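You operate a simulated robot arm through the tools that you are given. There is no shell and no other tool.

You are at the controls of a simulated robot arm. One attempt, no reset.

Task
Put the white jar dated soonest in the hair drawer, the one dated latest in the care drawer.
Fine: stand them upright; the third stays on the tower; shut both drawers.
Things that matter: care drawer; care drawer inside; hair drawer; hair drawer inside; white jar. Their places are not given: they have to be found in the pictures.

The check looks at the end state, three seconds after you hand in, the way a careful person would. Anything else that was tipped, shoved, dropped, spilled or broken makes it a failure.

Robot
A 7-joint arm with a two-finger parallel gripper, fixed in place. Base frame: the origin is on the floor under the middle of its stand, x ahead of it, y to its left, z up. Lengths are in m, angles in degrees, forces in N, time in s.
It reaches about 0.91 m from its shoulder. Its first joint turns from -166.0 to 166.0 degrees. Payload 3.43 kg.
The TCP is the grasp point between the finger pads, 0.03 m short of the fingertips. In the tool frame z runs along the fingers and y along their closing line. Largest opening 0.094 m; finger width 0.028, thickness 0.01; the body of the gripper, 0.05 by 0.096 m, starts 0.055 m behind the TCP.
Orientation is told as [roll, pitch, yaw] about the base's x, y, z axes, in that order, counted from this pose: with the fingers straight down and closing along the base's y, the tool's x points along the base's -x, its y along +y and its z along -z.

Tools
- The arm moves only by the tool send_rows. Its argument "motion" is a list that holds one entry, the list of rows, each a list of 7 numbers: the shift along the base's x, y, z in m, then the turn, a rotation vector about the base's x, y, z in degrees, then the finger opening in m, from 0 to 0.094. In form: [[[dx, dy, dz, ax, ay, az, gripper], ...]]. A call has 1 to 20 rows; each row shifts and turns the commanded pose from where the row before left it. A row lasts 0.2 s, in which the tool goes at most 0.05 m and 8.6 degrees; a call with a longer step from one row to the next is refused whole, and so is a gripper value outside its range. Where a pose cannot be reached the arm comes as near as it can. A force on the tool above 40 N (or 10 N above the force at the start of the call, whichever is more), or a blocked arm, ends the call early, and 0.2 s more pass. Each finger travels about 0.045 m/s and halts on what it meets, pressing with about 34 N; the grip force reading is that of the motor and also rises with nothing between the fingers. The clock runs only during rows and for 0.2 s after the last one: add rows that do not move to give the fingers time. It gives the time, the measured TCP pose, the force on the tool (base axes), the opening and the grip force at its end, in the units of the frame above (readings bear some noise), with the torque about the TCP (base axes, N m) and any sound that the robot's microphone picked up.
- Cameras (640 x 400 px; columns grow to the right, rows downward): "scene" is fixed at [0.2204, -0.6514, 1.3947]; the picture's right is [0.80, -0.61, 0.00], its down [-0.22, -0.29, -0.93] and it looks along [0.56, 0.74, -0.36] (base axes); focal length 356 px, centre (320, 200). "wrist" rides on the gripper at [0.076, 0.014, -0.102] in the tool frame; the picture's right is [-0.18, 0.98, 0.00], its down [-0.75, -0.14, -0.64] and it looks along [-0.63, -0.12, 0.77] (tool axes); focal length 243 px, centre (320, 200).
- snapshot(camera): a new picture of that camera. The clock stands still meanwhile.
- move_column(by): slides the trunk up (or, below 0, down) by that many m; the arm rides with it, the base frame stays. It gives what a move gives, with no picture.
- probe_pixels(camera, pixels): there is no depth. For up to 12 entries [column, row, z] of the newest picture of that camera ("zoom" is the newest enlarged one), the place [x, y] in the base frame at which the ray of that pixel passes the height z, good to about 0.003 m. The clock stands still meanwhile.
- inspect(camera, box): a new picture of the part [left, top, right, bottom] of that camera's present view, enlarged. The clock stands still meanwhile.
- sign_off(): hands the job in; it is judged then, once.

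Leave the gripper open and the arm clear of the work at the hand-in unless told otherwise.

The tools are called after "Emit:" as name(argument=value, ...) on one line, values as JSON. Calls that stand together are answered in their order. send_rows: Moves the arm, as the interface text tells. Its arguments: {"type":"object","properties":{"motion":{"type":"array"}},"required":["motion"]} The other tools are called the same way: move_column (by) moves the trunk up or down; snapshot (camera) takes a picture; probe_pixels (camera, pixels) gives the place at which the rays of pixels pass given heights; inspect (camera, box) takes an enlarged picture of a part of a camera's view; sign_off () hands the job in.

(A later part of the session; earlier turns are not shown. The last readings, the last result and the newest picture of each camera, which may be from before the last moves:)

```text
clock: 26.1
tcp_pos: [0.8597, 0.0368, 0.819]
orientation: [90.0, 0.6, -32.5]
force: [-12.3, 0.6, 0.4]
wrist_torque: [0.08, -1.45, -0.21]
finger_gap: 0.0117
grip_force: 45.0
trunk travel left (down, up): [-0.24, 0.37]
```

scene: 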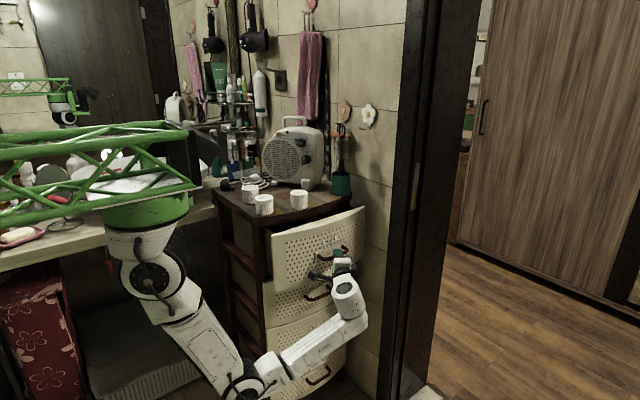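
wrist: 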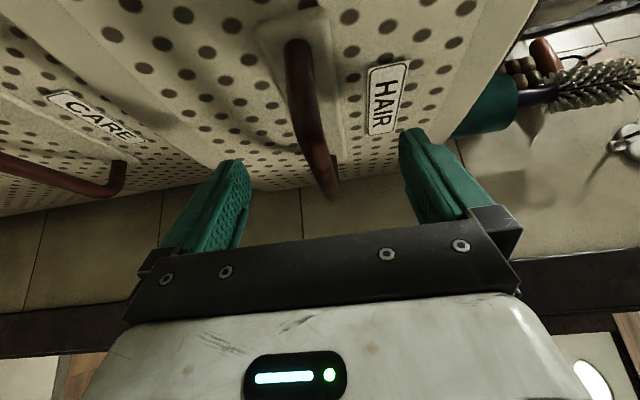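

Now 0.14 open with low force. I continue another ~0.06.

Emit:
send_rows(motion=[[[0.001, -0.005, 0.0, 0, 0, 0, 0.0], [0.0, -0.008, 0.0, 0, 0, 0, 0.0], [0.0, -0.008, 0.0, 0, 0, 0, 0.0], [0.0, -0.008, 0.0, 0, 0, 0, 0.0], [0.0, -0.008, 0.0, 0, 0, 0, 0.0], [0.0, -0.008, 0.0, 0, 0, 0, 0.0], [0.0, -0.007, 0.0, 0, 0, 0, 0.0]]])

Emit:
snapshot(camera="scene")

Emit:
inspect(camera="scene", box=[220, 180, 400, 290])

```text
clock: 27.3
tcp_pos: [0.8604, 0.0031, 0.8177]
orientation: [90.2, 0.5, -32.1]
force: [-16.3, -0.8, -1.1]
wrist_torque: [0.03, -1.34, -0.43]
finger_gap: 0.0117
grip_force: 44.9
trunk travel left (down, up): [-0.24, 0.37]
stopped in row 5: the force on the tool passed its limit at 41 N (the readings are from after the stop); the commanded pose is now the measured one
```

```text
taken
```

scene: 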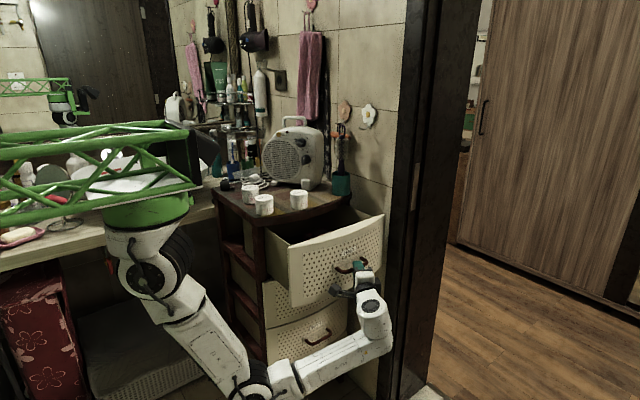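

```text
3.56 times, centred on (310, 235) of scene
```

zoom: 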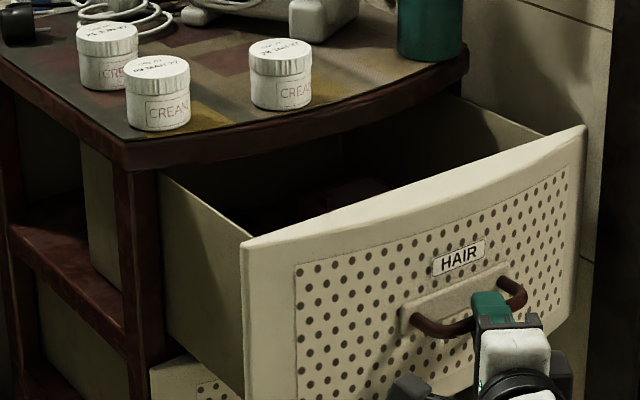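

The drawer is ~0.17 open; that should be enough room. I release the handle, back the hand out along −x/−y, and then check inside.

Emit:
send_rows(motion=[[[0.0, 0.0, 0.0, 0, 0, 0, 0.03], [0.0, 0.0, 0.0, 0, 0, 0, 0.06], [0.0, 0.0, 0.0, 0, 0, 0, 0.094], [0.0, 0.0, 0.0, 0, 0, 0, 0.094], [0.0, 0.0, 0.0, 0, 0, 0, 0.094], [0.0, -0.006, 0.0, 0, 0, 0, 0.094], [-0.006, -0.012, 0.0, 0, 0, 0, 0.094], [-0.008, -0.016, 0.0, 0, 0, 0, 0.094], [-0.01, -0.016, 0.0, 0, 0, 0, 0.094], [-0.01, -0.016, 0.0, 0, 0, 0, 0.094]]])

Emit:
snapshot(camera="scene")

```text
clock: 29.5
tcp_pos: [0.8271, -0.0612, 0.8162]
orientation: [90.1, 0.8, -32.3]
force: [0.3, 0.2, -0.3]
wrist_torque: [-0.04, -0.01, 0.02]
finger_gap: 0.094
grip_force: 0.0
trunk travel left (down, up): [-0.24, 0.37]
```

```text
taken
```

scene: 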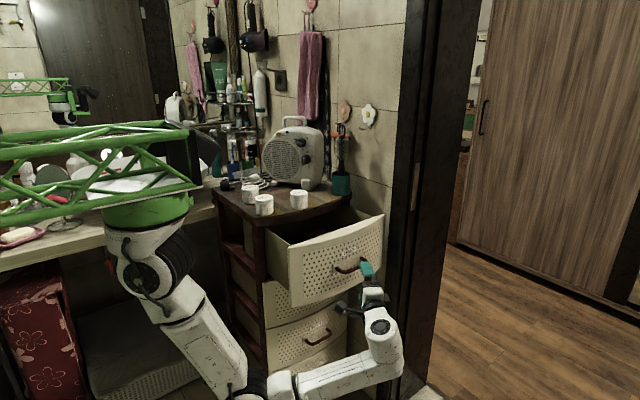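

Released and clear. Now raise the column by 0.135 (hand goes to z≈0.95, fingertips at y≈−0.03, in front of the drawer face at y≈0.04).

Emit:
move_column(by=0.135)

Emit:
send_rows(motion=[[[0.0, -0.01, 0.01, 0, 0, 4, 0.094], [0.004, -0.01, 0.015, 0, 0, 7, 0.094], [0.004, -0.01, 0.015, -5, 0, 6, 0.094], [0.004, 0.0, 0.015, -6, 0, 5, 0.094], [0.004, 0.0, 0.015, -6, 0, 5, 0.094], [0.004, 0.0, 0.015, -6, 0, 5, 0.094]]])

Emit:
snapshot(camera="scene")

```text
clock: 31.1
tcp_pos: [0.827, -0.0614, 0.9523]
orientation: [89.9, 0.6, -32.4]
force: [0.4, 0.1, -0.2]
wrist_torque: [0.0, -0.03, -0.02]
finger_gap: 0.0938
grip_force: 0.0
trunk travel left (down, up): [-0.375, 0.235]
```

```text
clock: 32.5
tcp_pos: [0.8462, -0.0921, 1.0386]
orientation: [67.3, -3.3, 0.5]
force: [0.0, 0.3, -0.8]
wrist_torque: [0.0, 0.0, -0.02]
finger_gap: 0.0942
grip_force: 0.0
trunk travel left (down, up): [-0.375, 0.235]
```

```text
taken
```

scene: 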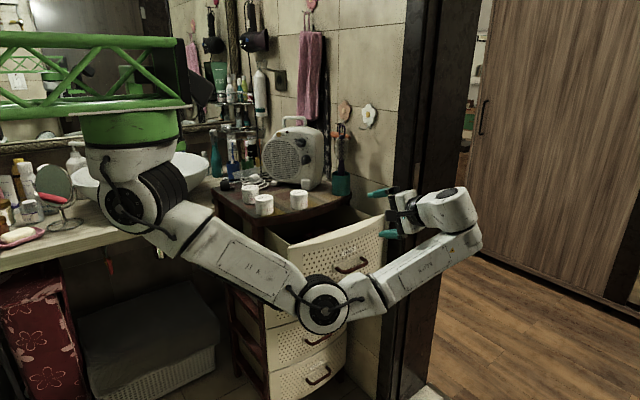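

The posture reversed nicely. I continue rolling back to fingers-down while rising to z≈1.15.

Emit:
send_rows(motion=[[[0.001, 0.01, 0.014, -7.0, 0.4, 0, 0.094], [0.001, 0.01, 0.014, -8.5, 0.4, 0, 0.094], [0.001, 0.01, 0.014, -8.5, 0.4, 0, 0.094], [0.001, 0.01, 0.014, -8.5, 0.4, 0, 0.094], [0.001, 0.01, 0.014, -8.5, 0.4, 0, 0.094], [0.001, 0.01, 0.014, -8.5, 0.4, 0, 0.094], [0.001, 0.01, 0.014, -8.5, 0.4, 0, 0.094], [0.001, 0.01, 0.014, -8.5, 0.4, 0, 0.094], [0, 0, 0, -1, 0, 0, 0.094]]])

Emit:
snapshot(camera="scene")

Emit:
snapshot(camera="wrist")

```text
clock: 34.5
tcp_pos: [0.8539, -0.0106, 1.1492]
orientation: [-0.1, 1.5, 1.5]
force: [0.4, -0.4, 0.4]
wrist_torque: [0.0, -0.04, 0.0]
finger_gap: 0.0941
grip_force: 0.2
trunk travel left (down, up): [-0.375, 0.235]
```

```text
taken
```

scene: 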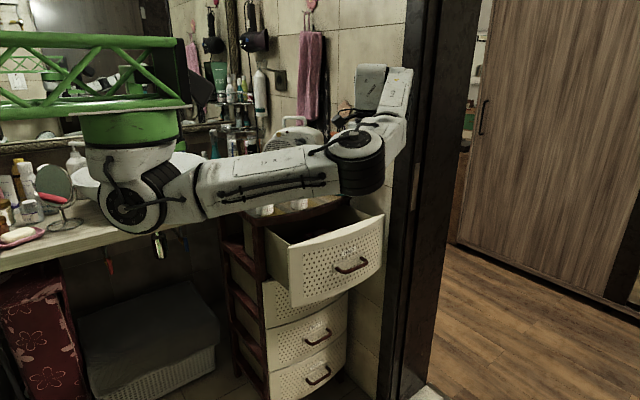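

```text
taken
```

wrist: 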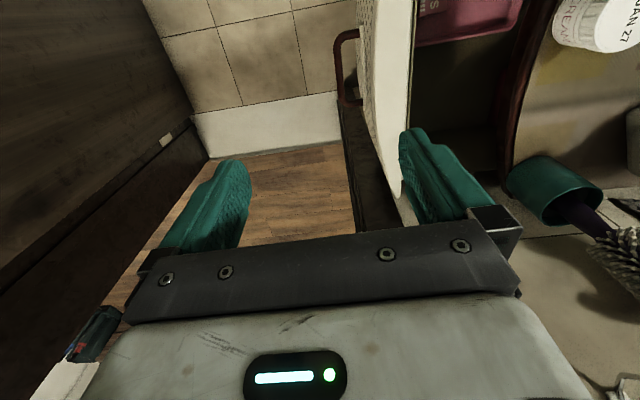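

There's something pink inside the HAIR drawer near the front-left (wrist (465,15)). I'll shift the hand to about (0.72, 0.08, 1.16) so the wrist camera looks down into the drawer.

Emit:
send_rows(motion=[[[-0.015, 0.01, 0.0, 0, 0, 0, 0.094], [-0.024, 0.016, 0.002, 0, -0.5, -0.5, 0.094], [-0.024, 0.016, 0.002, 0, -0.5, -0.5, 0.094], [-0.024, 0.016, 0.002, 0, -0.5, -0.5, 0.094], [-0.024, 0.016, 0.002, 0, 0, 0, 0.094], [-0.02, 0.016, 0.002, 0, 0, 0, 0.094]]])

Emit:
snapshot(camera="wrist")

Emit:
snapshot(camera="scene")

```text
clock: 35.9
tcp_pos: [0.7232, 0.0801, 1.1576]
orientation: [-0.1, 0.2, 0.0]
force: [-0.4, 0.5, -0.1]
wrist_torque: [0.03, -0.01, 0.02]
finger_gap: 0.0939
grip_force: 0.0
trunk travel left (down, up): [-0.375, 0.235]
```

```text
taken
```

wrist: 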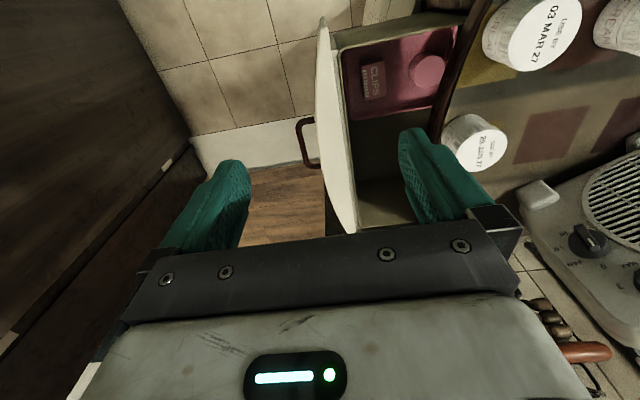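

```text
taken
```

scene: 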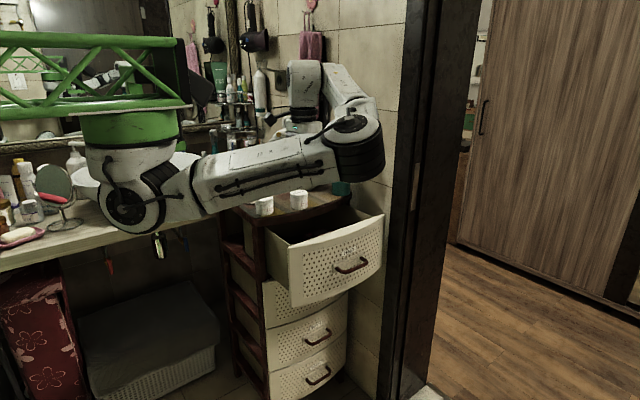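

A pink "CLIPS" tray occupies the −x half of the drawer; the +x half looks empty. I'll zoom in to measure.

Emit:
inspect(camera="wrist", box=[290, 0, 530, 240])

Emit:
probe_pixels(camera="wrist", pixels=[[349, 120, 0.75], [350, 119, 0.78], [432, 107, 0.78], [345, 50, 0.78], [358, 205, 0.74], [385, 218, 0.74], [356, 232, 0.91], [320, 20, 0.91], [340, 36, 0.91]])

```text
1.67 times, centred on (410, 120) of wrist
```

zoom: 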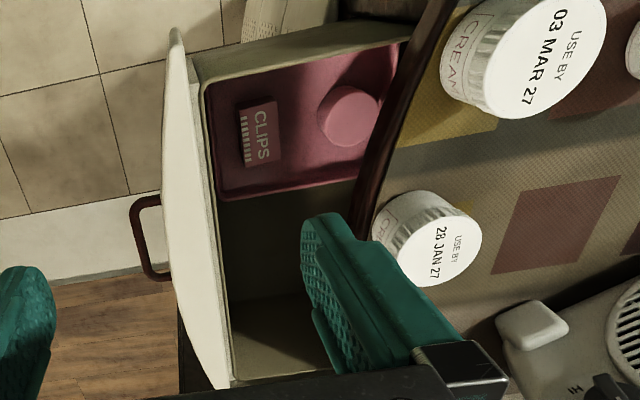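

```text
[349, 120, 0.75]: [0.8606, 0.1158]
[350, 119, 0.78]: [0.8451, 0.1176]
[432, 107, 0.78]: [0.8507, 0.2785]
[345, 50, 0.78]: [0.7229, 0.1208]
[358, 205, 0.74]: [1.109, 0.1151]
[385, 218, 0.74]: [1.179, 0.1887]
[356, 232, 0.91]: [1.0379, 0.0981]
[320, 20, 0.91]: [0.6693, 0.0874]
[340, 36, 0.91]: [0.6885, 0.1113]
```

I need a better look at the free +x half: move to about (0.79, 0.125, 1.157).

Emit:
send_rows(motion=[[[0.015, 0.012, 0.0, 0, 0, 0, 0.094], [0.02, 0.012, 0.0, 0, 0, 0, 0.094], [0.02, 0.012, 0.0, 0, 0, 0, 0.094], [0.012, 0.009, 0.0, 0, 0, 0, 0.094]]])

Emit:
snapshot(camera="wrist")

Emit:
inspect(camera="wrist", box=[260, 0, 420, 200])

```text
clock: 36.9
tcp_pos: [0.7912, 0.1223, 1.1588]
orientation: [-0.1, 0.0, -0.2]
force: [-0.5, 0.1, -0.5]
wrist_torque: [0.0, 0.0, 0.02]
finger_gap: 0.0939
grip_force: 0.1
trunk travel left (down, up): [-0.375, 0.235]
```

```text
taken
```

wrist: 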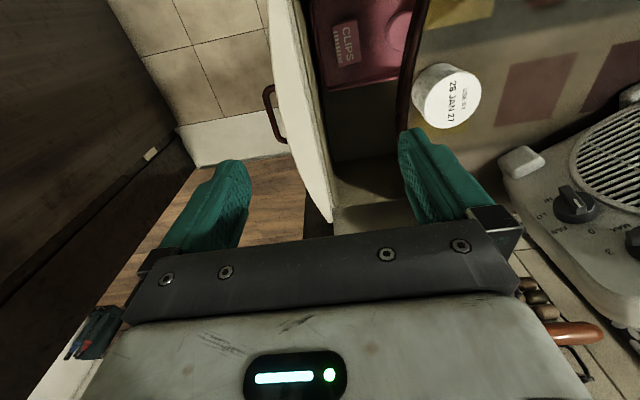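

```text
2.00 times, centred on (340, 100) of wrist
```

zoom: 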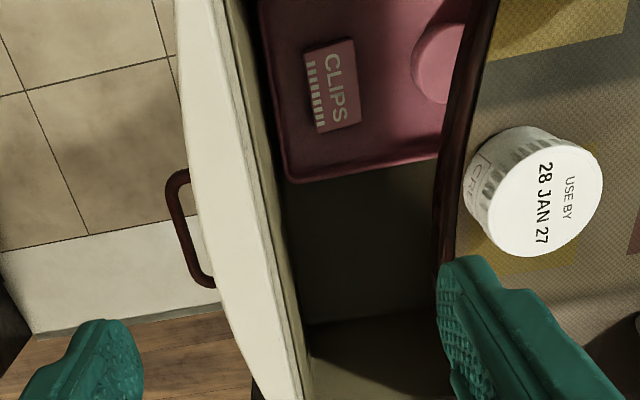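

I'll probe the tray corner, floor-wall line, and front-wall line in this view at plausible floor heights.

Emit:
probe_pixels(camera="wrist", pixels=[[325, 91, 0.72], [325, 91, 0.74], [325, 91, 0.76], [333, 162, 0.72], [333, 162, 0.74], [397, 155, 0.72], [397, 155, 0.74], [322, 92, 0.74], [397, 81, 0.74], [333, 222, 0.91], [305, 100, 0.91], [318, 100, 0.91]])

```text
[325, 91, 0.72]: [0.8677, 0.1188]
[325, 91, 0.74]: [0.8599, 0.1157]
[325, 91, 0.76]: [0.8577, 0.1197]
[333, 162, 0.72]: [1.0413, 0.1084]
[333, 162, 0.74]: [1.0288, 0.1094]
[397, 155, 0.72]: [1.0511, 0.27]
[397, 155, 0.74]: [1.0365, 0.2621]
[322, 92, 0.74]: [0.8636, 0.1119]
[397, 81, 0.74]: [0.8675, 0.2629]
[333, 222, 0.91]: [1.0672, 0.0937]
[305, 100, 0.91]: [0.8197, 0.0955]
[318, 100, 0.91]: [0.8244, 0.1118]
```

The drawer has a bowed front with a flat inner wall at y≈0.10, floor about z≈0.73, free floor x≈0.88–1.02. The visible gap to the tower edge is only ~0.12 m, so I want it ~0.05 further open. I can hook the closed fingers over the inside of the front wall: close fingers and go to (0.88, 0.16), above the gap.

Emit:
send_rows(motion=[[[0.015, 0.005, 0.0, 0, 0, 0, 0.06], [0.02, 0.008, 0.0, 0, 0, 0, 0.03], [0.02, 0.008, 0.0, 0, 0, 0, 0.0], [0.02, 0.008, 0.0, 0, 0, 0, 0.0], [0.014, 0.006, 0.0, 0, 0, 0, 0.0], [0.0, 0.0, -0.02, 0, 0, 0, 0.0], [0.0, 0.0, -0.03, 0, 0, 0, 0.0], [0.0, 0.0, -0.03, 0, 0, 0, 0.0]]])

Emit:
snapshot(camera="wrist")

Emit:
snapshot(camera="scene")

```text
clock: 38.7
tcp_pos: [0.8788, 0.1587, 1.0792]
orientation: [0.0, 0.1, 0.0]
force: [-0.3, 0.0, 0.3]
wrist_torque: [0.03, 0.01, -0.03]
finger_gap: 0.0
grip_force: 33.3
trunk travel left (down, up): [-0.375, 0.235]
```

```text
taken
```

wrist: 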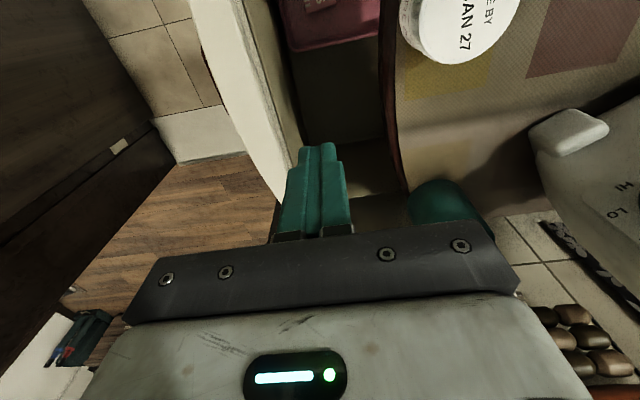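

```text
taken
```

scene: 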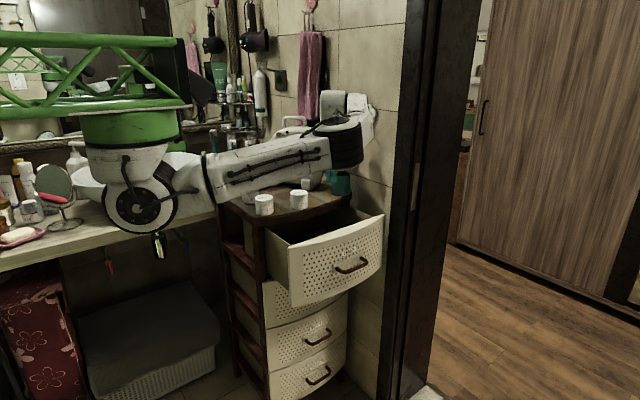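

The closed fingers hang right over the gap between the drawer's front wall and tower trim. I lower to z≈0.89 (fingertips ~0.06 below the drawer rim), watching force.

Emit:
send_rows(motion=[[[0.0, -0.004, -0.02, 0, 0, 0, 0.0], [0.0, -0.004, -0.03, 0, 0, 0, 0.0], [0.0, -0.004, -0.03, 0, 0, 0, 0.0], [0.0, 0.0, -0.03, 0, 0, 0, 0.0], [0.0, 0.0, -0.03, 0, 0, 0, 0.0], [0.0, 0.0, -0.025, 0, 0, 0, 0.0], [0.0, 0.0, -0.02, 0, 0, 0, 0.0]]])

Emit:
snapshot(camera="wrist")

Emit:
inspect(camera="scene", box=[220, 130, 400, 245])

```text
clock: 40.3
tcp_pos: [0.8762, 0.1446, 0.8941]
orientation: [0.1, 0.2, 0.0]
force: [0.3, 0.1, 1.1]
wrist_torque: [-0.01, -0.02, 0.01]
finger_gap: 0.0001
grip_force: 33.3
trunk travel left (down, up): [-0.375, 0.235]
```

```text
taken
```

wrist: 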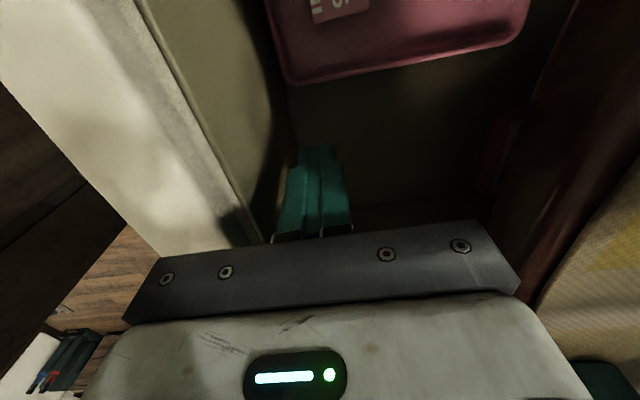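

```text
3.48 times, centred on (310, 188) of scene
```

zoom: 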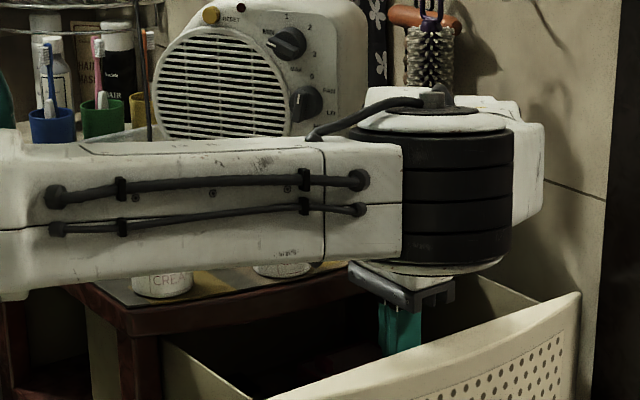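

Fingers are inside the drawer, behind the front wall. Now I pull −y gently in small steps; contact is expected at about y≈0.115.

Emit:
send_rows(motion=[[[0.0, -0.006, 0.0, 0, 0, 0, 0.0], [0.0, -0.008, 0.0, 0, 0, 0, 0.0], [0.0, -0.008, 0.0, 0, 0, 0, 0.0], [0.0, -0.006, 0.0, 0, 0, 0, 0.0], [0.0, -0.006, 0.0, 0, 0, 0, 0.0], [0.0, -0.006, 0.0, 0, 0, 0, 0.0]]])

Emit:
snapshot(camera="wrist")

```text
clock: 41.7
tcp_pos: [0.8787, 0.1064, 0.8938]
orientation: [0.0, 0.1, -0.1]
force: [0.7, 0.2, 0.6]
wrist_torque: [-0.01, 0.03, -0.02]
finger_gap: 0.0
grip_force: 32.8
trunk travel left (down, up): [-0.375, 0.235]
```

```text
taken
```

wrist: 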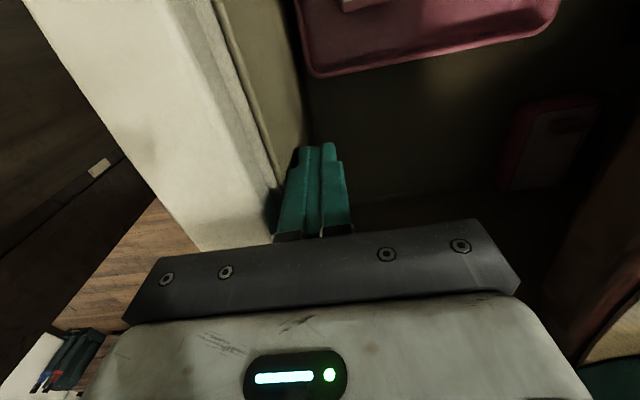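

No contact yet. There's also a red-and-white item further back in the drawer (wrist (555,140)), to be kept clear of. I keep moving −y slowly.

Emit:
send_rows(motion=[[[0.0, -0.005, 0.0, 0, 0, 0, 0.0], [0.0, -0.006, 0.0, 0, 0, 0, 0.0], [0.0, -0.006, 0.0, 0, 0, 0, 0.0], [0.0, -0.006, 0.0, 0, 0, 0, 0.0], [0.0, -0.006, 0.0, 0, 0, 0, 0.0], [0.0, -0.006, 0.0, 0, 0, 0, 0.0], [0.0, -0.006, 0.0, 0, 0, 0, 0.0], [0.0, -0.006, 0.0, 0, 0, 0, 0.0]]])

Emit:
snapshot(camera="wrist")

```text
clock: 43.5
tcp_pos: [0.8798, 0.0592, 0.8944]
orientation: [-0.1, 0.1, -0.1]
force: [0.5, 0.6, -0.6]
wrist_torque: [0.01, 0.03, 0.0]
finger_gap: 0.0001
grip_force: 33.5
trunk travel left (down, up): [-0.375, 0.235]
```

```text
taken
```

wrist: 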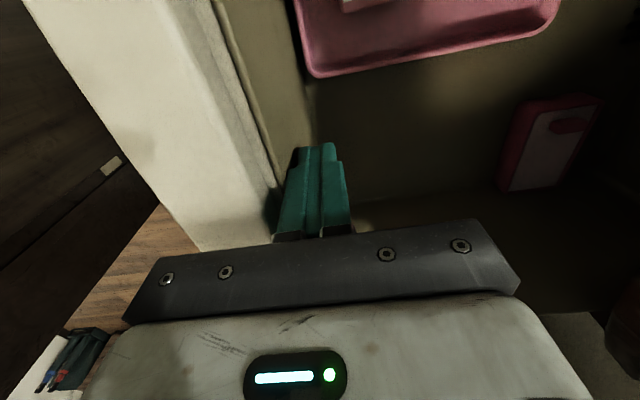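

The drawer followed with almost no force; now ~0.22 open (inner front wall at y≈0.05). I probe the tray edge and the red/white item on the floor.

Emit:
probe_pixels(camera="wrist", pixels=[[313, 76, 0.74], [556, 15, 0.74], [500, 190, 0.74], [560, 185, 0.74], [515, 105, 0.76], [600, 98, 0.76], [380, 205, 0.74], [478, 190, 0.74]])

Emit:
inspect(camera="wrist", box=[200, 0, 640, 275])

```text
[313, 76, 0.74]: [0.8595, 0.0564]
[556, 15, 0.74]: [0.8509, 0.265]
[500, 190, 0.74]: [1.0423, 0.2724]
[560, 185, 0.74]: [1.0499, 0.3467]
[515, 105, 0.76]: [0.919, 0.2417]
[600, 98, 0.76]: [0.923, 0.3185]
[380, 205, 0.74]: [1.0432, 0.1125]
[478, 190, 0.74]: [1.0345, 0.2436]
```

```text
1.45 times, centred on (420, 138) of wrist
```

zoom: 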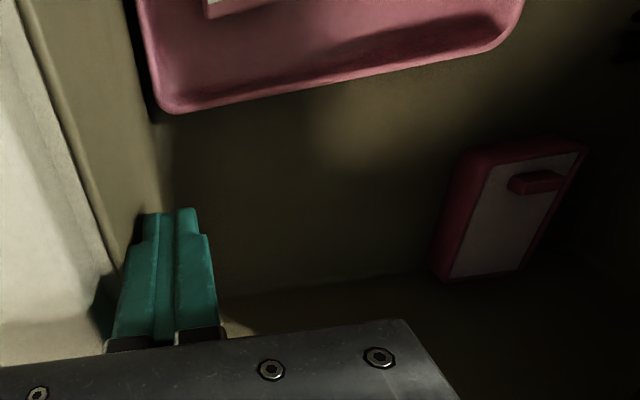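

Free floor: x 0.87–1.035, y 0.057–0.24. I'll set the JAN jar at about (0.945, 0.14). First lift the hand out of the drawer (off the wall, then up), and head above the JAN jar.

Emit:
send_rows(motion=[[[0.0, 0.01, 0.0, 0, 0, 0, 0.0], [0.0, 0.015, 0.01, 0, 0, 0, 0.0], [0.0, 0.015, 0.025, 0, 0, 0, 0.0], [0.0, 0.01, 0.035, 0, 0, 0, 0.0], [0.0, 0.0, 0.035, 0, 0, 0, 0.0], [0.0, 0.0, 0.035, 0, 0, 0, 0.0], [0.0, 0.0, 0.035, 0, 0, 0, 0.03], [0.0, 0.0, 0.03, 0, 0, 0, 0.06], [-0.015, 0.03, 0.02, 0, 0, 0, 0.094], [-0.018, 0.04, 0.0, 0, 0, 0, 0.094], [-0.018, 0.04, 0.0, 0, 0, 0, 0.094], [0.0, 0.03, 0.0, 0, 0, 0, 0.094]]])

Emit:
snapshot(camera="wrist")

Emit:
snapshot(camera="scene")

```text
clock: 46.1
tcp_pos: [0.8302, 0.2492, 1.1202]
orientation: [-0.2, 0.0, -0.2]
force: [-0.2, -0.5, -0.1]
wrist_torque: [0.03, 0.03, 0.01]
finger_gap: 0.0938
grip_force: 0.0
trunk travel left (down, up): [-0.375, 0.235]
```

```text
taken
```

wrist: 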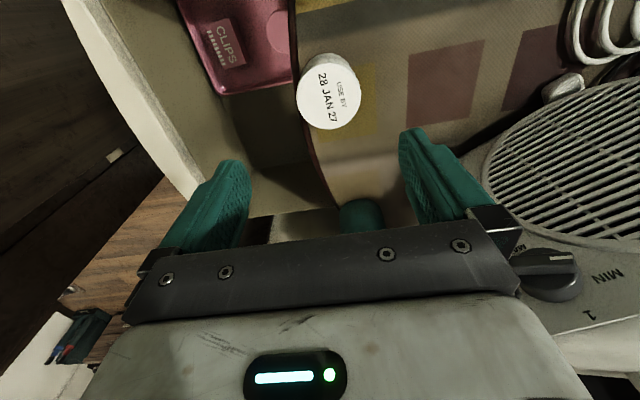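

```text
taken
```

scene: 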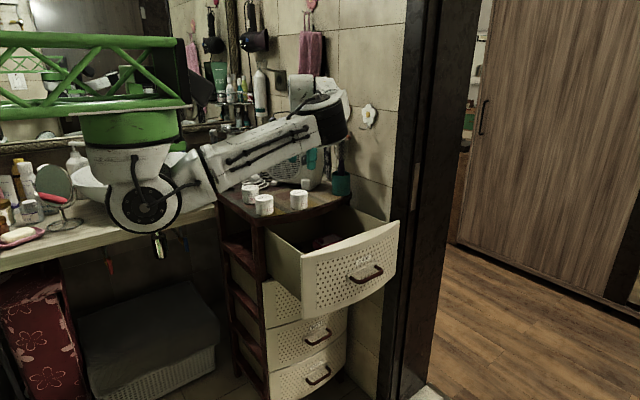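

The JAN lid is at wrist (329,97). I probe its centre, plus the heater's edges nearby, at relevant heights.

Emit:
probe_pixels(camera="wrist", pixels=[[330, 100, 0.996], [299, 96, 0.99], [361, 97, 0.99], [485, 160, 1.1], [485, 160, 1.0], [520, 255, 1.1], [542, 92, 0.96]])

Emit:
inspect(camera="wrist", box=[270, 30, 400, 150])

Emit:
inspect(camera="scene", box=[230, 100, 390, 220])

```text
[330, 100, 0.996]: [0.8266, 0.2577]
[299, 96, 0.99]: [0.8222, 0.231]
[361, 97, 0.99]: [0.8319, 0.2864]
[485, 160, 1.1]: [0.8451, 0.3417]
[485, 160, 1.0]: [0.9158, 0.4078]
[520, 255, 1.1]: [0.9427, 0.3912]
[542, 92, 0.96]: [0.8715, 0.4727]
```

```text
3.33 times, centred on (335, 90) of wrist
```

zoom: 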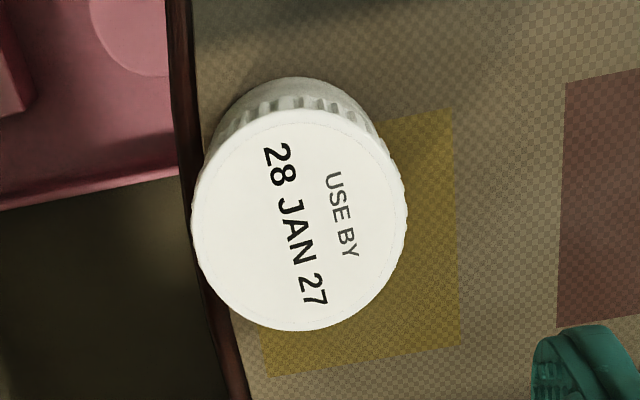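

```text
3.33 times, centred on (310, 160) of scene
```

zoom: 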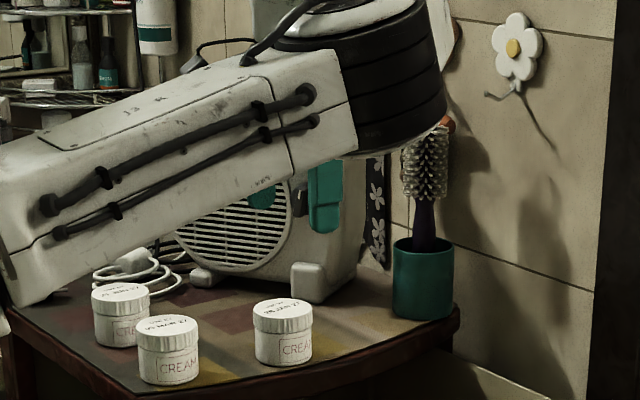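

Lid centre ≈(0.824, 0.258). I check the front/back lid edges to refine x.

Emit:
probe_pixels(camera="wrist", pixels=[[329, 63, 0.996], [329, 129.5, 0.996], [298, 98, 0.996], [360.5, 97, 0.996]])

```text
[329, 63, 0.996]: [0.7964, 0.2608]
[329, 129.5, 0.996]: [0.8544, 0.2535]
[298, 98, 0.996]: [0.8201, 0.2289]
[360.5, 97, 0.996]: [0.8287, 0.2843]
```

Jar centre (0.825, 0.257). I align (dx −0.005, dy +0.0075) and descend to z≈1.02 first, then check.

Emit:
send_rows(motion=[[[-0.005, 0.0075, -0.01, 0.2, 0, 0.2, 0.094], [0.0, 0.0, -0.025, 0, 0, 0, 0.094], [0.0, 0.0, -0.025, 0, 0, 0, 0.094], [0.0, 0.0, -0.025, 0, 0, 0, 0.094], [0.0, 0.0, -0.015, 0, 0, 0, 0.094], [0.0, 0.0, 0.0, 0, 0, 0, 0.094]]])

Emit:
snapshot(camera="wrist")

Emit:
inspect(camera="scene", box=[230, 130, 350, 220])

```text
clock: 47.5
tcp_pos: [0.8239, 0.2575, 1.0177]
orientation: [0.2, 0.1, 0.2]
force: [1.3, -0.7, 0.6]
wrist_torque: [-0.01, -0.02, 0.01]
finger_gap: 0.0939
grip_force: 0.1
trunk travel left (down, up): [-0.375, 0.235]
```

```text
taken
```

wrist: 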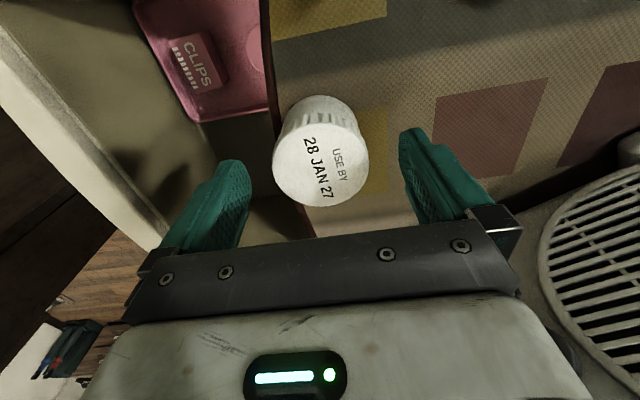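

```text
4.44 times, centred on (290, 175) of scene
```

zoom: 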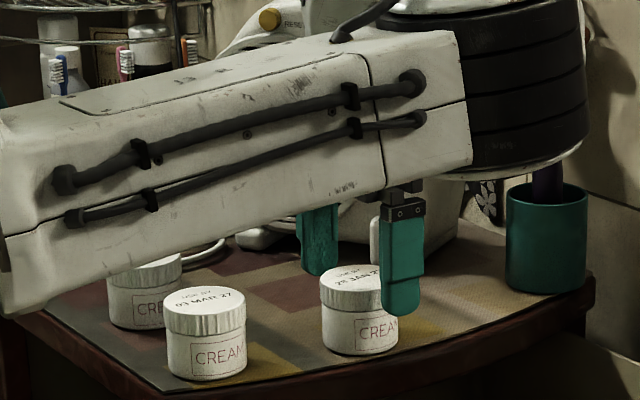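

Well centred (lid mid col ≈321 between pads at ≈240 and ≈405). I descend to z≈0.983 and close gently on the lid.

Emit:
send_rows(motion=[[[0.0, 0.0, -0.012, 0, 0, 0, 0.094], [0.0, 0.0, -0.012, 0, 0, 0, 0.094], [0.0, 0.0, -0.01, 0, 0, 0, 0.094], [0.0, 0.0, 0.0, 0, 0, 0, 0.094], [0.0, 0.0, 0.0, 0, 0, 0, 0.075], [0.0, 0.0, 0.0, 0, 0, 0, 0.065], [0.0, 0.0, 0.0, 0, 0, 0, 0.055], [0.0, 0.0, 0.0, 0, 0, 0, 0.05], [0.0, 0.0, 0.0, 0, 0, 0, 0.045], [0.0, 0.0, 0.0, 0, 0, 0, 0.04]]])

Emit:
snapshot(camera="wrist")

```text
clock: 49.7
tcp_pos: [0.8246, 0.2561, 0.9847]
orientation: [0.2, 0.1, 0.2]
force: [-0.2, -0.8, 0.2]
wrist_torque: [0.03, 0.03, 0.01]
finger_gap: 0.0562
grip_force: 34.0
trunk travel left (down, up): [-0.375, 0.235]
```

```text
taken
```

wrist: 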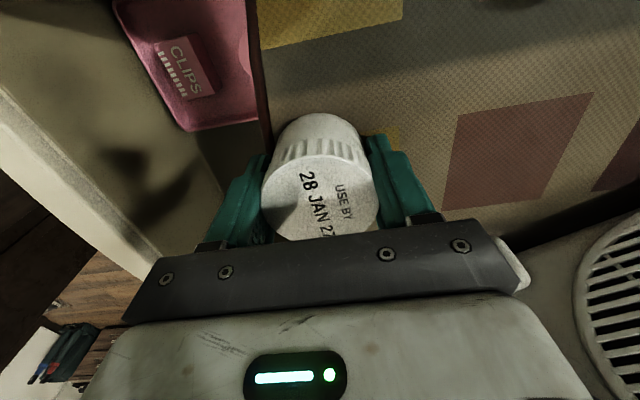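

Gripped (gap 0.056, 34 N). Lift straight up slowly and check it came along.

Emit:
send_rows(motion=[[[0.0, 0.0, 0.008, 0, 0, 0, 0.04], [0.0, 0.0, 0.015, 0, 0, 0, 0.04], [0.0, 0.0, 0.02, 0, 0, 0, 0.04], [0.0, 0.0, 0.02, 0, 0, 0, 0.04], [0.0, 0.0, 0.015, 0, 0, 0, 0.04], [0.0, 0.0, 0.01, 0, 0, 0, 0.04]]])

Emit:
snapshot(camera="scene")

Emit:
snapshot(camera="wrist")

```text
clock: 51.1
tcp_pos: [0.8239, 0.2572, 1.073]
orientation: [0.2, 0.3, 0.1]
force: [0.3, 0.0, -1.0]
wrist_torque: [0.01, -0.02, 0.02]
finger_gap: 0.0559
grip_force: 34.2
trunk travel left (down, up): [-0.375, 0.235]
```

```text
taken
```

scene: 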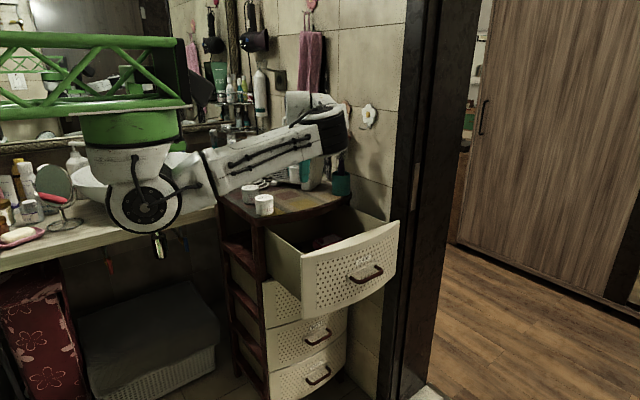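

```text
taken
```

wrist: 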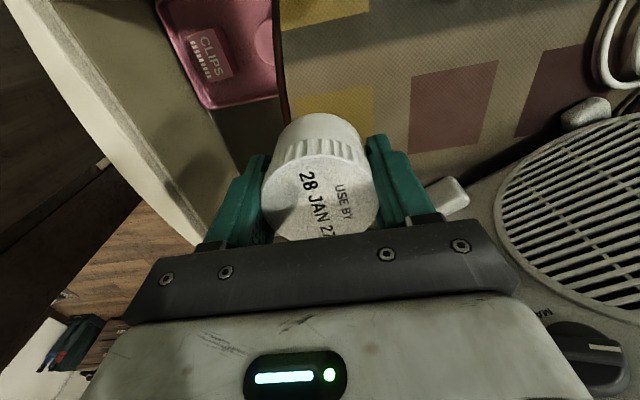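

The jar is held and off the surface. I move −y first, then +x to (0.945, 0.14), keeping clear of the brush cup at about (1.0, 0.27).

Emit:
send_rows(motion=[[[0.0, -0.012, 0.0, 0, 0, 0, 0.04], [0.005, -0.022, 0.0, 0, 0, 0, 0.04], [0.015, -0.025, 0.0, 0, 0, 0, 0.04], [0.022, -0.025, 0.0, 0, 0, 0, 0.04], [0.024, -0.022, 0.0, 0, 0, 0, 0.04], [0.024, -0.01, 0.0, 0, 0, 0, 0.04], [0.022, 0.0, 0.0, 0, 0, 0, 0.04], [0.01, 0.0, 0.0, 0, 0, 0, 0.04]]])

Emit:
snapshot(camera="wrist")

Emit:
snapshot(camera="scene")

```text
clock: 52.9
tcp_pos: [0.9468, 0.1424, 1.0705]
orientation: [0.2, 0.1, 0.2]
force: [-0.1, 1.3, -0.2]
wrist_torque: [-0.02, 0.0, 0.0]
finger_gap: 0.0561
grip_force: 34.3
trunk travel left (down, up): [-0.375, 0.235]
```

```text
taken
```

wrist: 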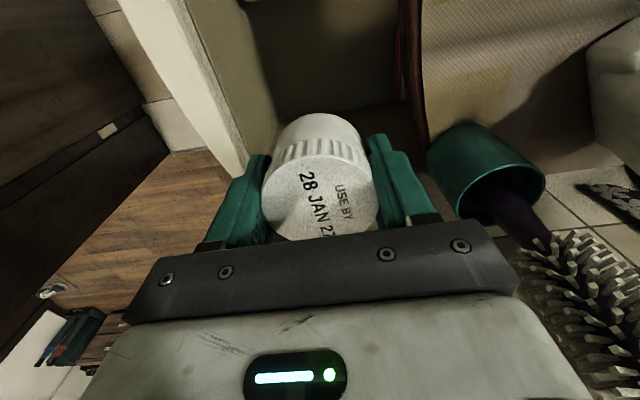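

```text
taken
```

scene: 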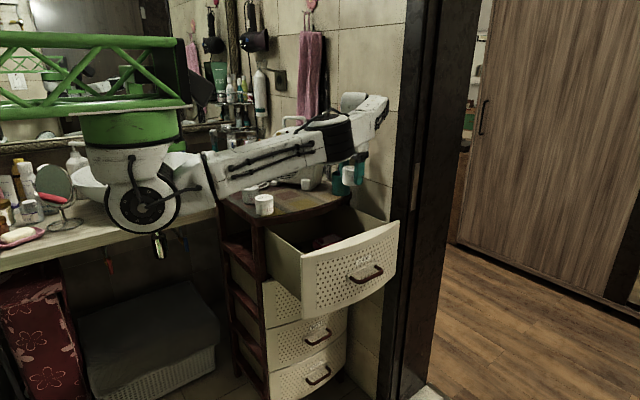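

The brush in the cup is near on the right (wrist (580,290)). I check its distance before descending.

Emit:
probe_pixels(camera="wrist", pixels=[[430, 165, 0.97], [455, 130, 0.95], [500, 200, 1.02], [530, 260, 1.05], [530, 260, 1.1], [530, 290, 1.12], [560, 240, 1.05]])

Emit:
inspect(camera="scene", box=[310, 80, 410, 220])

```text
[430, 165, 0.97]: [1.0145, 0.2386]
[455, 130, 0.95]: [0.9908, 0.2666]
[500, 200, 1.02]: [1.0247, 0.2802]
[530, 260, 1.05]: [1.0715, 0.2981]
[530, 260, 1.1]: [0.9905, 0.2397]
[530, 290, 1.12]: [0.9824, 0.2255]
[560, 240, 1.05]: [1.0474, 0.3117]
```

```text
2.86 times, centred on (360, 150) of scene
```

zoom: 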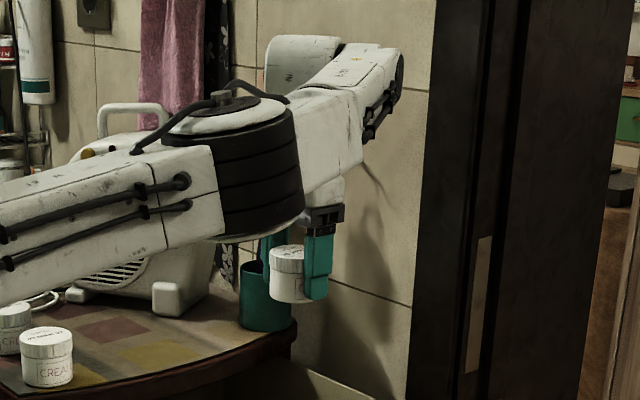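

Cup and brush are around (1.02, 0.27), ≥0.04 away from the hand. I shift back to x≈0.925 for more wall clearance and descend toward the drawer floor in stages, to z≈0.84 first.

Emit:
send_rows(motion=[[[-0.011, 0.0, -0.01, 0, 0, 0, 0.04], [-0.011, 0.0, -0.02, 0, 0, 0, 0.04], [0.0, 0.0, -0.025, 0, 0, 0, 0.04], [0.0, 0.0, -0.025, 0, 0, 0, 0.04], [0.0, 0.0, -0.025, 0, 0, 0, 0.04], [0.0, 0.0, -0.025, 0, 0, 0, 0.04], [0.0, 0.0, -0.025, 0, 0, 0, 0.04], [0.0, 0.0, -0.025, 0, 0, 0, 0.04], [0.0, 0.0, -0.025, 0, 0, 0, 0.04], [0.0, 0.0, -0.02, 0, 0, 0, 0.04], [0.0, 0.0, 0.0, 0, 0, 0, 0.04]]])

Emit:
snapshot(camera="wrist")

Emit:
snapshot(camera="scene")

```text
clock: 55.3
tcp_pos: [0.9253, 0.14, 0.8493]
orientation: [0.1, 0.1, 0.2]
force: [0.8, 0.5, -0.6]
wrist_torque: [-0.04, 0.02, 0.03]
finger_gap: 0.056
grip_force: 34.2
trunk travel left (down, up): [-0.375, 0.235]
```

```text
taken
```

wrist: 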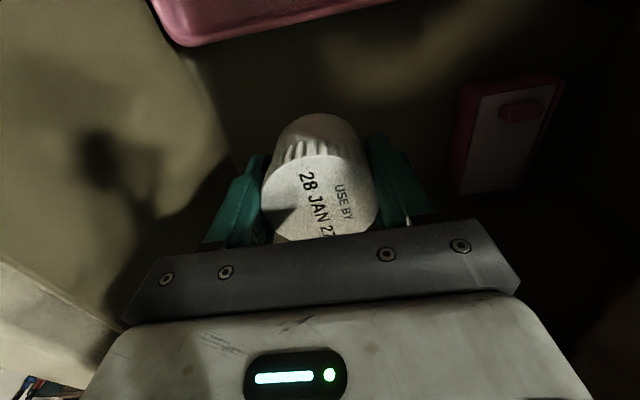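

```text
taken
```

scene: 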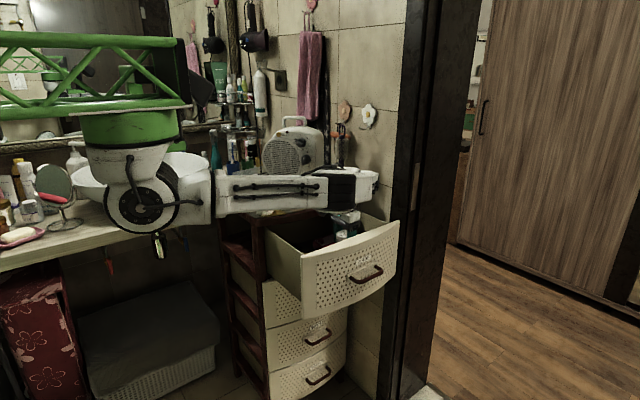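

Inside the drawer, all clear: tray at top, red box at right. I continue down slowly to z≈0.80.

Emit:
send_rows(motion=[[[0.0, 0.0, -0.01, 0, 0, 0, 0.04], [0.0, 0.0, -0.012, 0, 0, 0, 0.04], [0.0, 0.0, -0.012, 0, 0, 0, 0.04], [0.0, 0.0, -0.01, 0, 0, 0, 0.04], [0.0, 0.0, 0.0, 0, 0, 0, 0.04]]])

Emit:
snapshot(camera="wrist")

Emit:
inspect(camera="scene", box=[230, 150, 410, 270])

```text
clock: 56.5
tcp_pos: [0.9231, 0.1404, 0.8044]
orientation: [0.2, 0.0, 0.2]
force: [-0.4, 0.0, -1.3]
wrist_torque: [-0.04, -0.01, 0.0]
finger_gap: 0.0562
grip_force: 33.8
trunk travel left (down, up): [-0.375, 0.235]
```

```text
taken
```

wrist: 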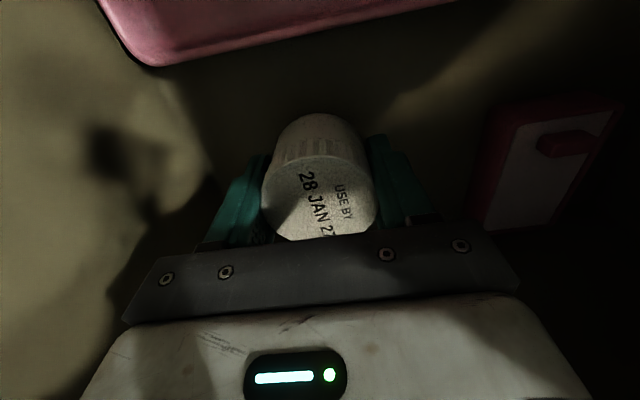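

```text
3.33 times, centred on (320, 210) of scene
```

zoom: 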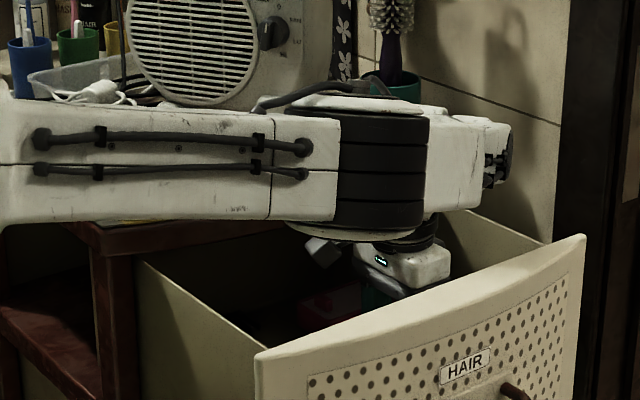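

Still free. Continue with 5 mm steps looking for contact.

Emit:
send_rows(motion=[[[0.0, 0.0, -0.005, 0, 0, 0, 0.04], [0.0, 0.0, -0.005, 0, 0, 0, 0.04], [0.0, 0.0, -0.005, 0, 0, 0, 0.04], [0.0, 0.0, 0.0, 0, 0, 0, 0.04]]])

Emit:
send_rows(motion=[[[0.0, 0.0, -0.004, 0, 0, 0, 0.04], [0.0, 0.0, -0.004, 0, 0, 0, 0.04], [0.0, 0.0, 0.0, 0, 0, 0, 0.04]]])

```text
clock: 57.5
tcp_pos: [0.9223, 0.1407, 0.7891]
orientation: [0.1, 0.1, 0.1]
force: [-0.1, 0.4, -1.2]
wrist_torque: [-0.02, -0.04, -0.01]
finger_gap: 0.0561
grip_force: 34.0
trunk travel left (down, up): [-0.375, 0.235]
```

```text
clock: 58.3
tcp_pos: [0.9231, 0.1403, 0.7797]
orientation: [0.3, 0.2, 0.1]
force: [-0.2, 0.5, 0.5]
wrist_torque: [-0.01, -0.02, -0.01]
finger_gap: 0.0561
grip_force: 33.6
trunk travel left (down, up): [-0.375, 0.235]
```

No contact yet at z=0.780 (jar bottom ≈0.741). Continue in small steps.

Emit:
send_rows(motion=[[[0.0, 0.0, -0.004, 0, 0, 0, 0.04], [0.0, 0.0, -0.003, 0, 0, 0, 0.04], [0.0, 0.0, 0.0, 0, 0, 0, 0.04]]])

Emit:
send_rows(motion=[[[0.0, 0.0, -0.003, 0, 0, 0, 0.04], [0.0, 0.0, -0.003, 0, 0, 0, 0.04], [0.0, 0.0, 0.0, 0, 0, 0, 0.04]]])

```text
clock: 59.1
tcp_pos: [0.9235, 0.1402, 0.7731]
orientation: [0.2, 0.0, 0.2]
force: [0.3, 0.3, -0.6]
wrist_torque: [-0.03, 0.0, -0.01]
finger_gap: 0.0559
grip_force: 33.5
trunk travel left (down, up): [-0.375, 0.235]
```

```text
clock: 60.1
tcp_pos: [0.9256, 0.1415, 0.7727]
orientation: [0.5, -0.2, 0.0]
force: [0.0, -0.1, 13.3]
wrist_torque: [-0.14, 0.18, -0.06]
finger_gap: 0.0561
grip_force: 33.9
trunk travel left (down, up): [-0.375, 0.235]
stopped in row 3: the force on the tool passed its limit at 40 N (the readings are from after the stop); the commanded pose is now the measured one
```

Contact: +13 N in z at z=0.773, matching the expected floor (≈0.734). I relieve 1 mm and look before releasing.

Emit:
send_rows(motion=[[[0.0, 0.0, 0.0008, 0, 0, 0, 0.04], [0.0, 0.0, 0.0, 0, 0, 0, 0.04]]])

Emit:
snapshot(camera="wrist")

Emit:
inspect(camera="scene", box=[230, 150, 410, 270])

```text
clock: 60.7
tcp_pos: [0.9255, 0.1408, 0.7729]
orientation: [0.5, -0.2, 0.0]
force: [3.4, 0.8, 17.3]
wrist_torque: [-0.12, 0.08, 0.01]
finger_gap: 0.0561
grip_force: 34.4
trunk travel left (down, up): [-0.375, 0.235]
```

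```text
taken
```

wrist: 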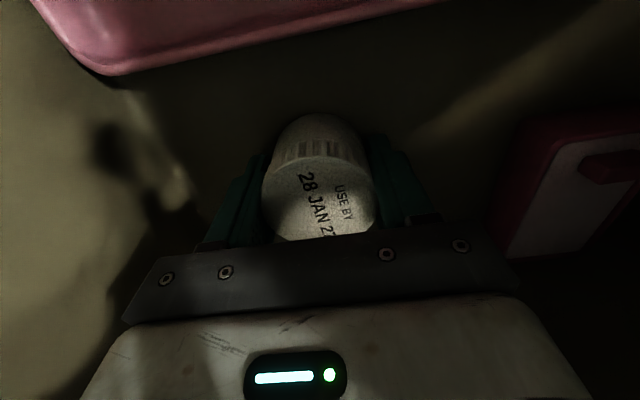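

```text
3.33 times, centred on (320, 210) of scene
```

zoom: 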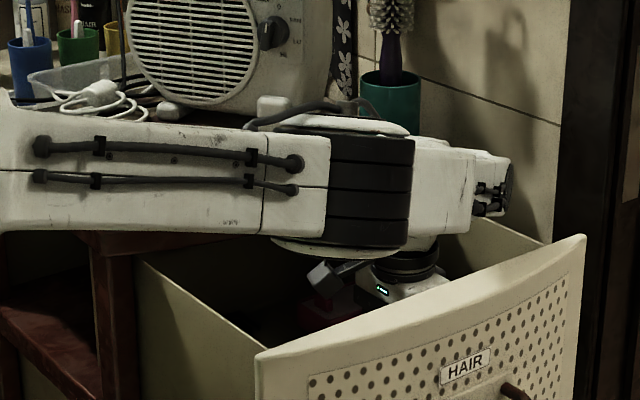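

Consistent with the jar standing on the drawer floor. I open the fingers gradually (to 0.084) and then rise straight up.

Emit:
send_rows(motion=[[[0.0, 0.0, 0.0, 0, 0, 0, 0.056], [0.0, 0.0, 0.0, 0, 0, 0, 0.062], [0.0, 0.0, 0.0, 0, 0, 0, 0.07], [0.0, 0.0, 0.0, 0, 0, 0, 0.078], [0.0, 0.0, 0.0, 0, 0, 0, 0.084], [0.0, 0.0, 0.0, 0, 0, 0, 0.084]]])

Emit:
snapshot(camera="wrist")

```text
clock: 62.1
tcp_pos: [0.9242, 0.1403, 0.7703]
orientation: [0.3, -0.1, 0.2]
force: [-0.2, -1.1, -0.3]
wrist_torque: [0.0, 0.04, -0.01]
finger_gap: 0.0841
grip_force: 0.0
trunk travel left (down, up): [-0.375, 0.235]
```

```text
taken
```

wrist: 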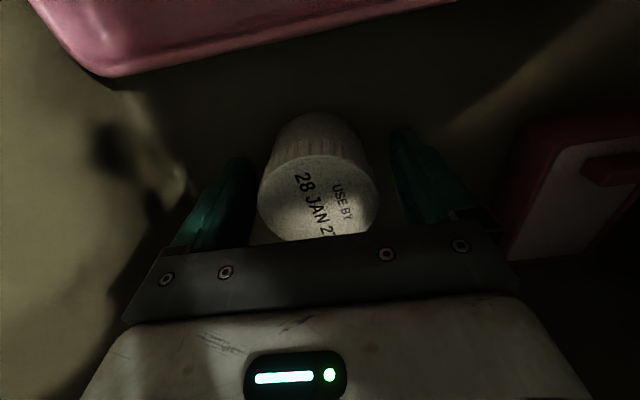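

The jar stands free between the open fingers. I rise straight up.

Emit:
send_rows(motion=[[[0.0, 0.0, 0.008, 0, 0, 0, 0.084], [0.0, 0.0, 0.015, 0, 0, 0, 0.084], [0.0, 0.0, 0.02, 0, 0, 0, 0.084], [0.0, 0.0, 0.025, 0, 0, 0, 0.084], [0.0, 0.0, 0.03, 0, 0, 0, 0.084], [0.0, 0.0, 0.03, 0, 0, 0, 0.084], [0.0, 0.0, 0.03, 0, 0, 0, 0.084], [0.0, 0.0, 0.03, 0, 0, 0, 0.084], [0.0, 0.0, 0.03, 0, 0, 0, 0.084], [-0.01, 0.0, 0.03, 0, 0, 0, 0.084], [-0.02, 0.0, 0.03, 0, 0, 0, 0.084], [-0.02, 0.0, 0.02, 0, 0, 0, 0.084], [-0.02, 0.0, 0.01, 0, 0, 0, 0.084]]])

Emit:
snapshot(camera="wrist")

Emit:
snapshot(camera="scene")

```text
clock: 64.9
tcp_pos: [0.8529, 0.1433, 1.08]
orientation: [0.4, -0.1, -0.1]
force: [0.1, 0.1, -0.2]
wrist_torque: [-0.02, 0.02, 0.01]
finger_gap: 0.0841
grip_force: 0.0
trunk travel left (down, up): [-0.375, 0.235]
```

```text
taken
```

wrist: 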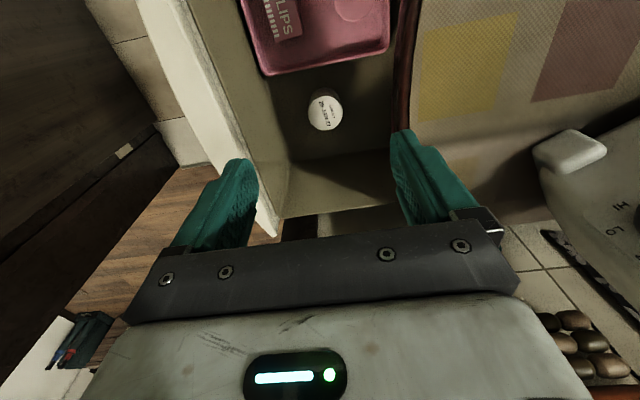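

```text
taken
```

scene: 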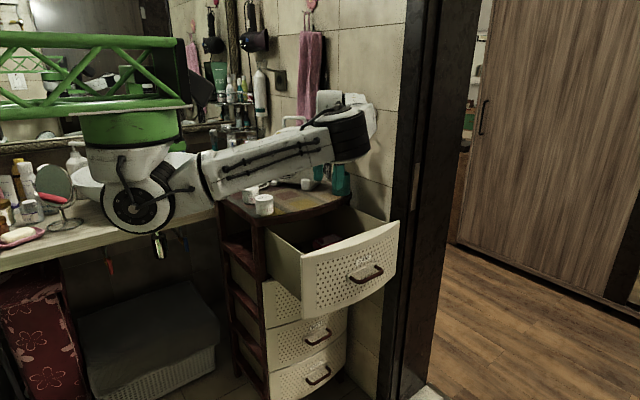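

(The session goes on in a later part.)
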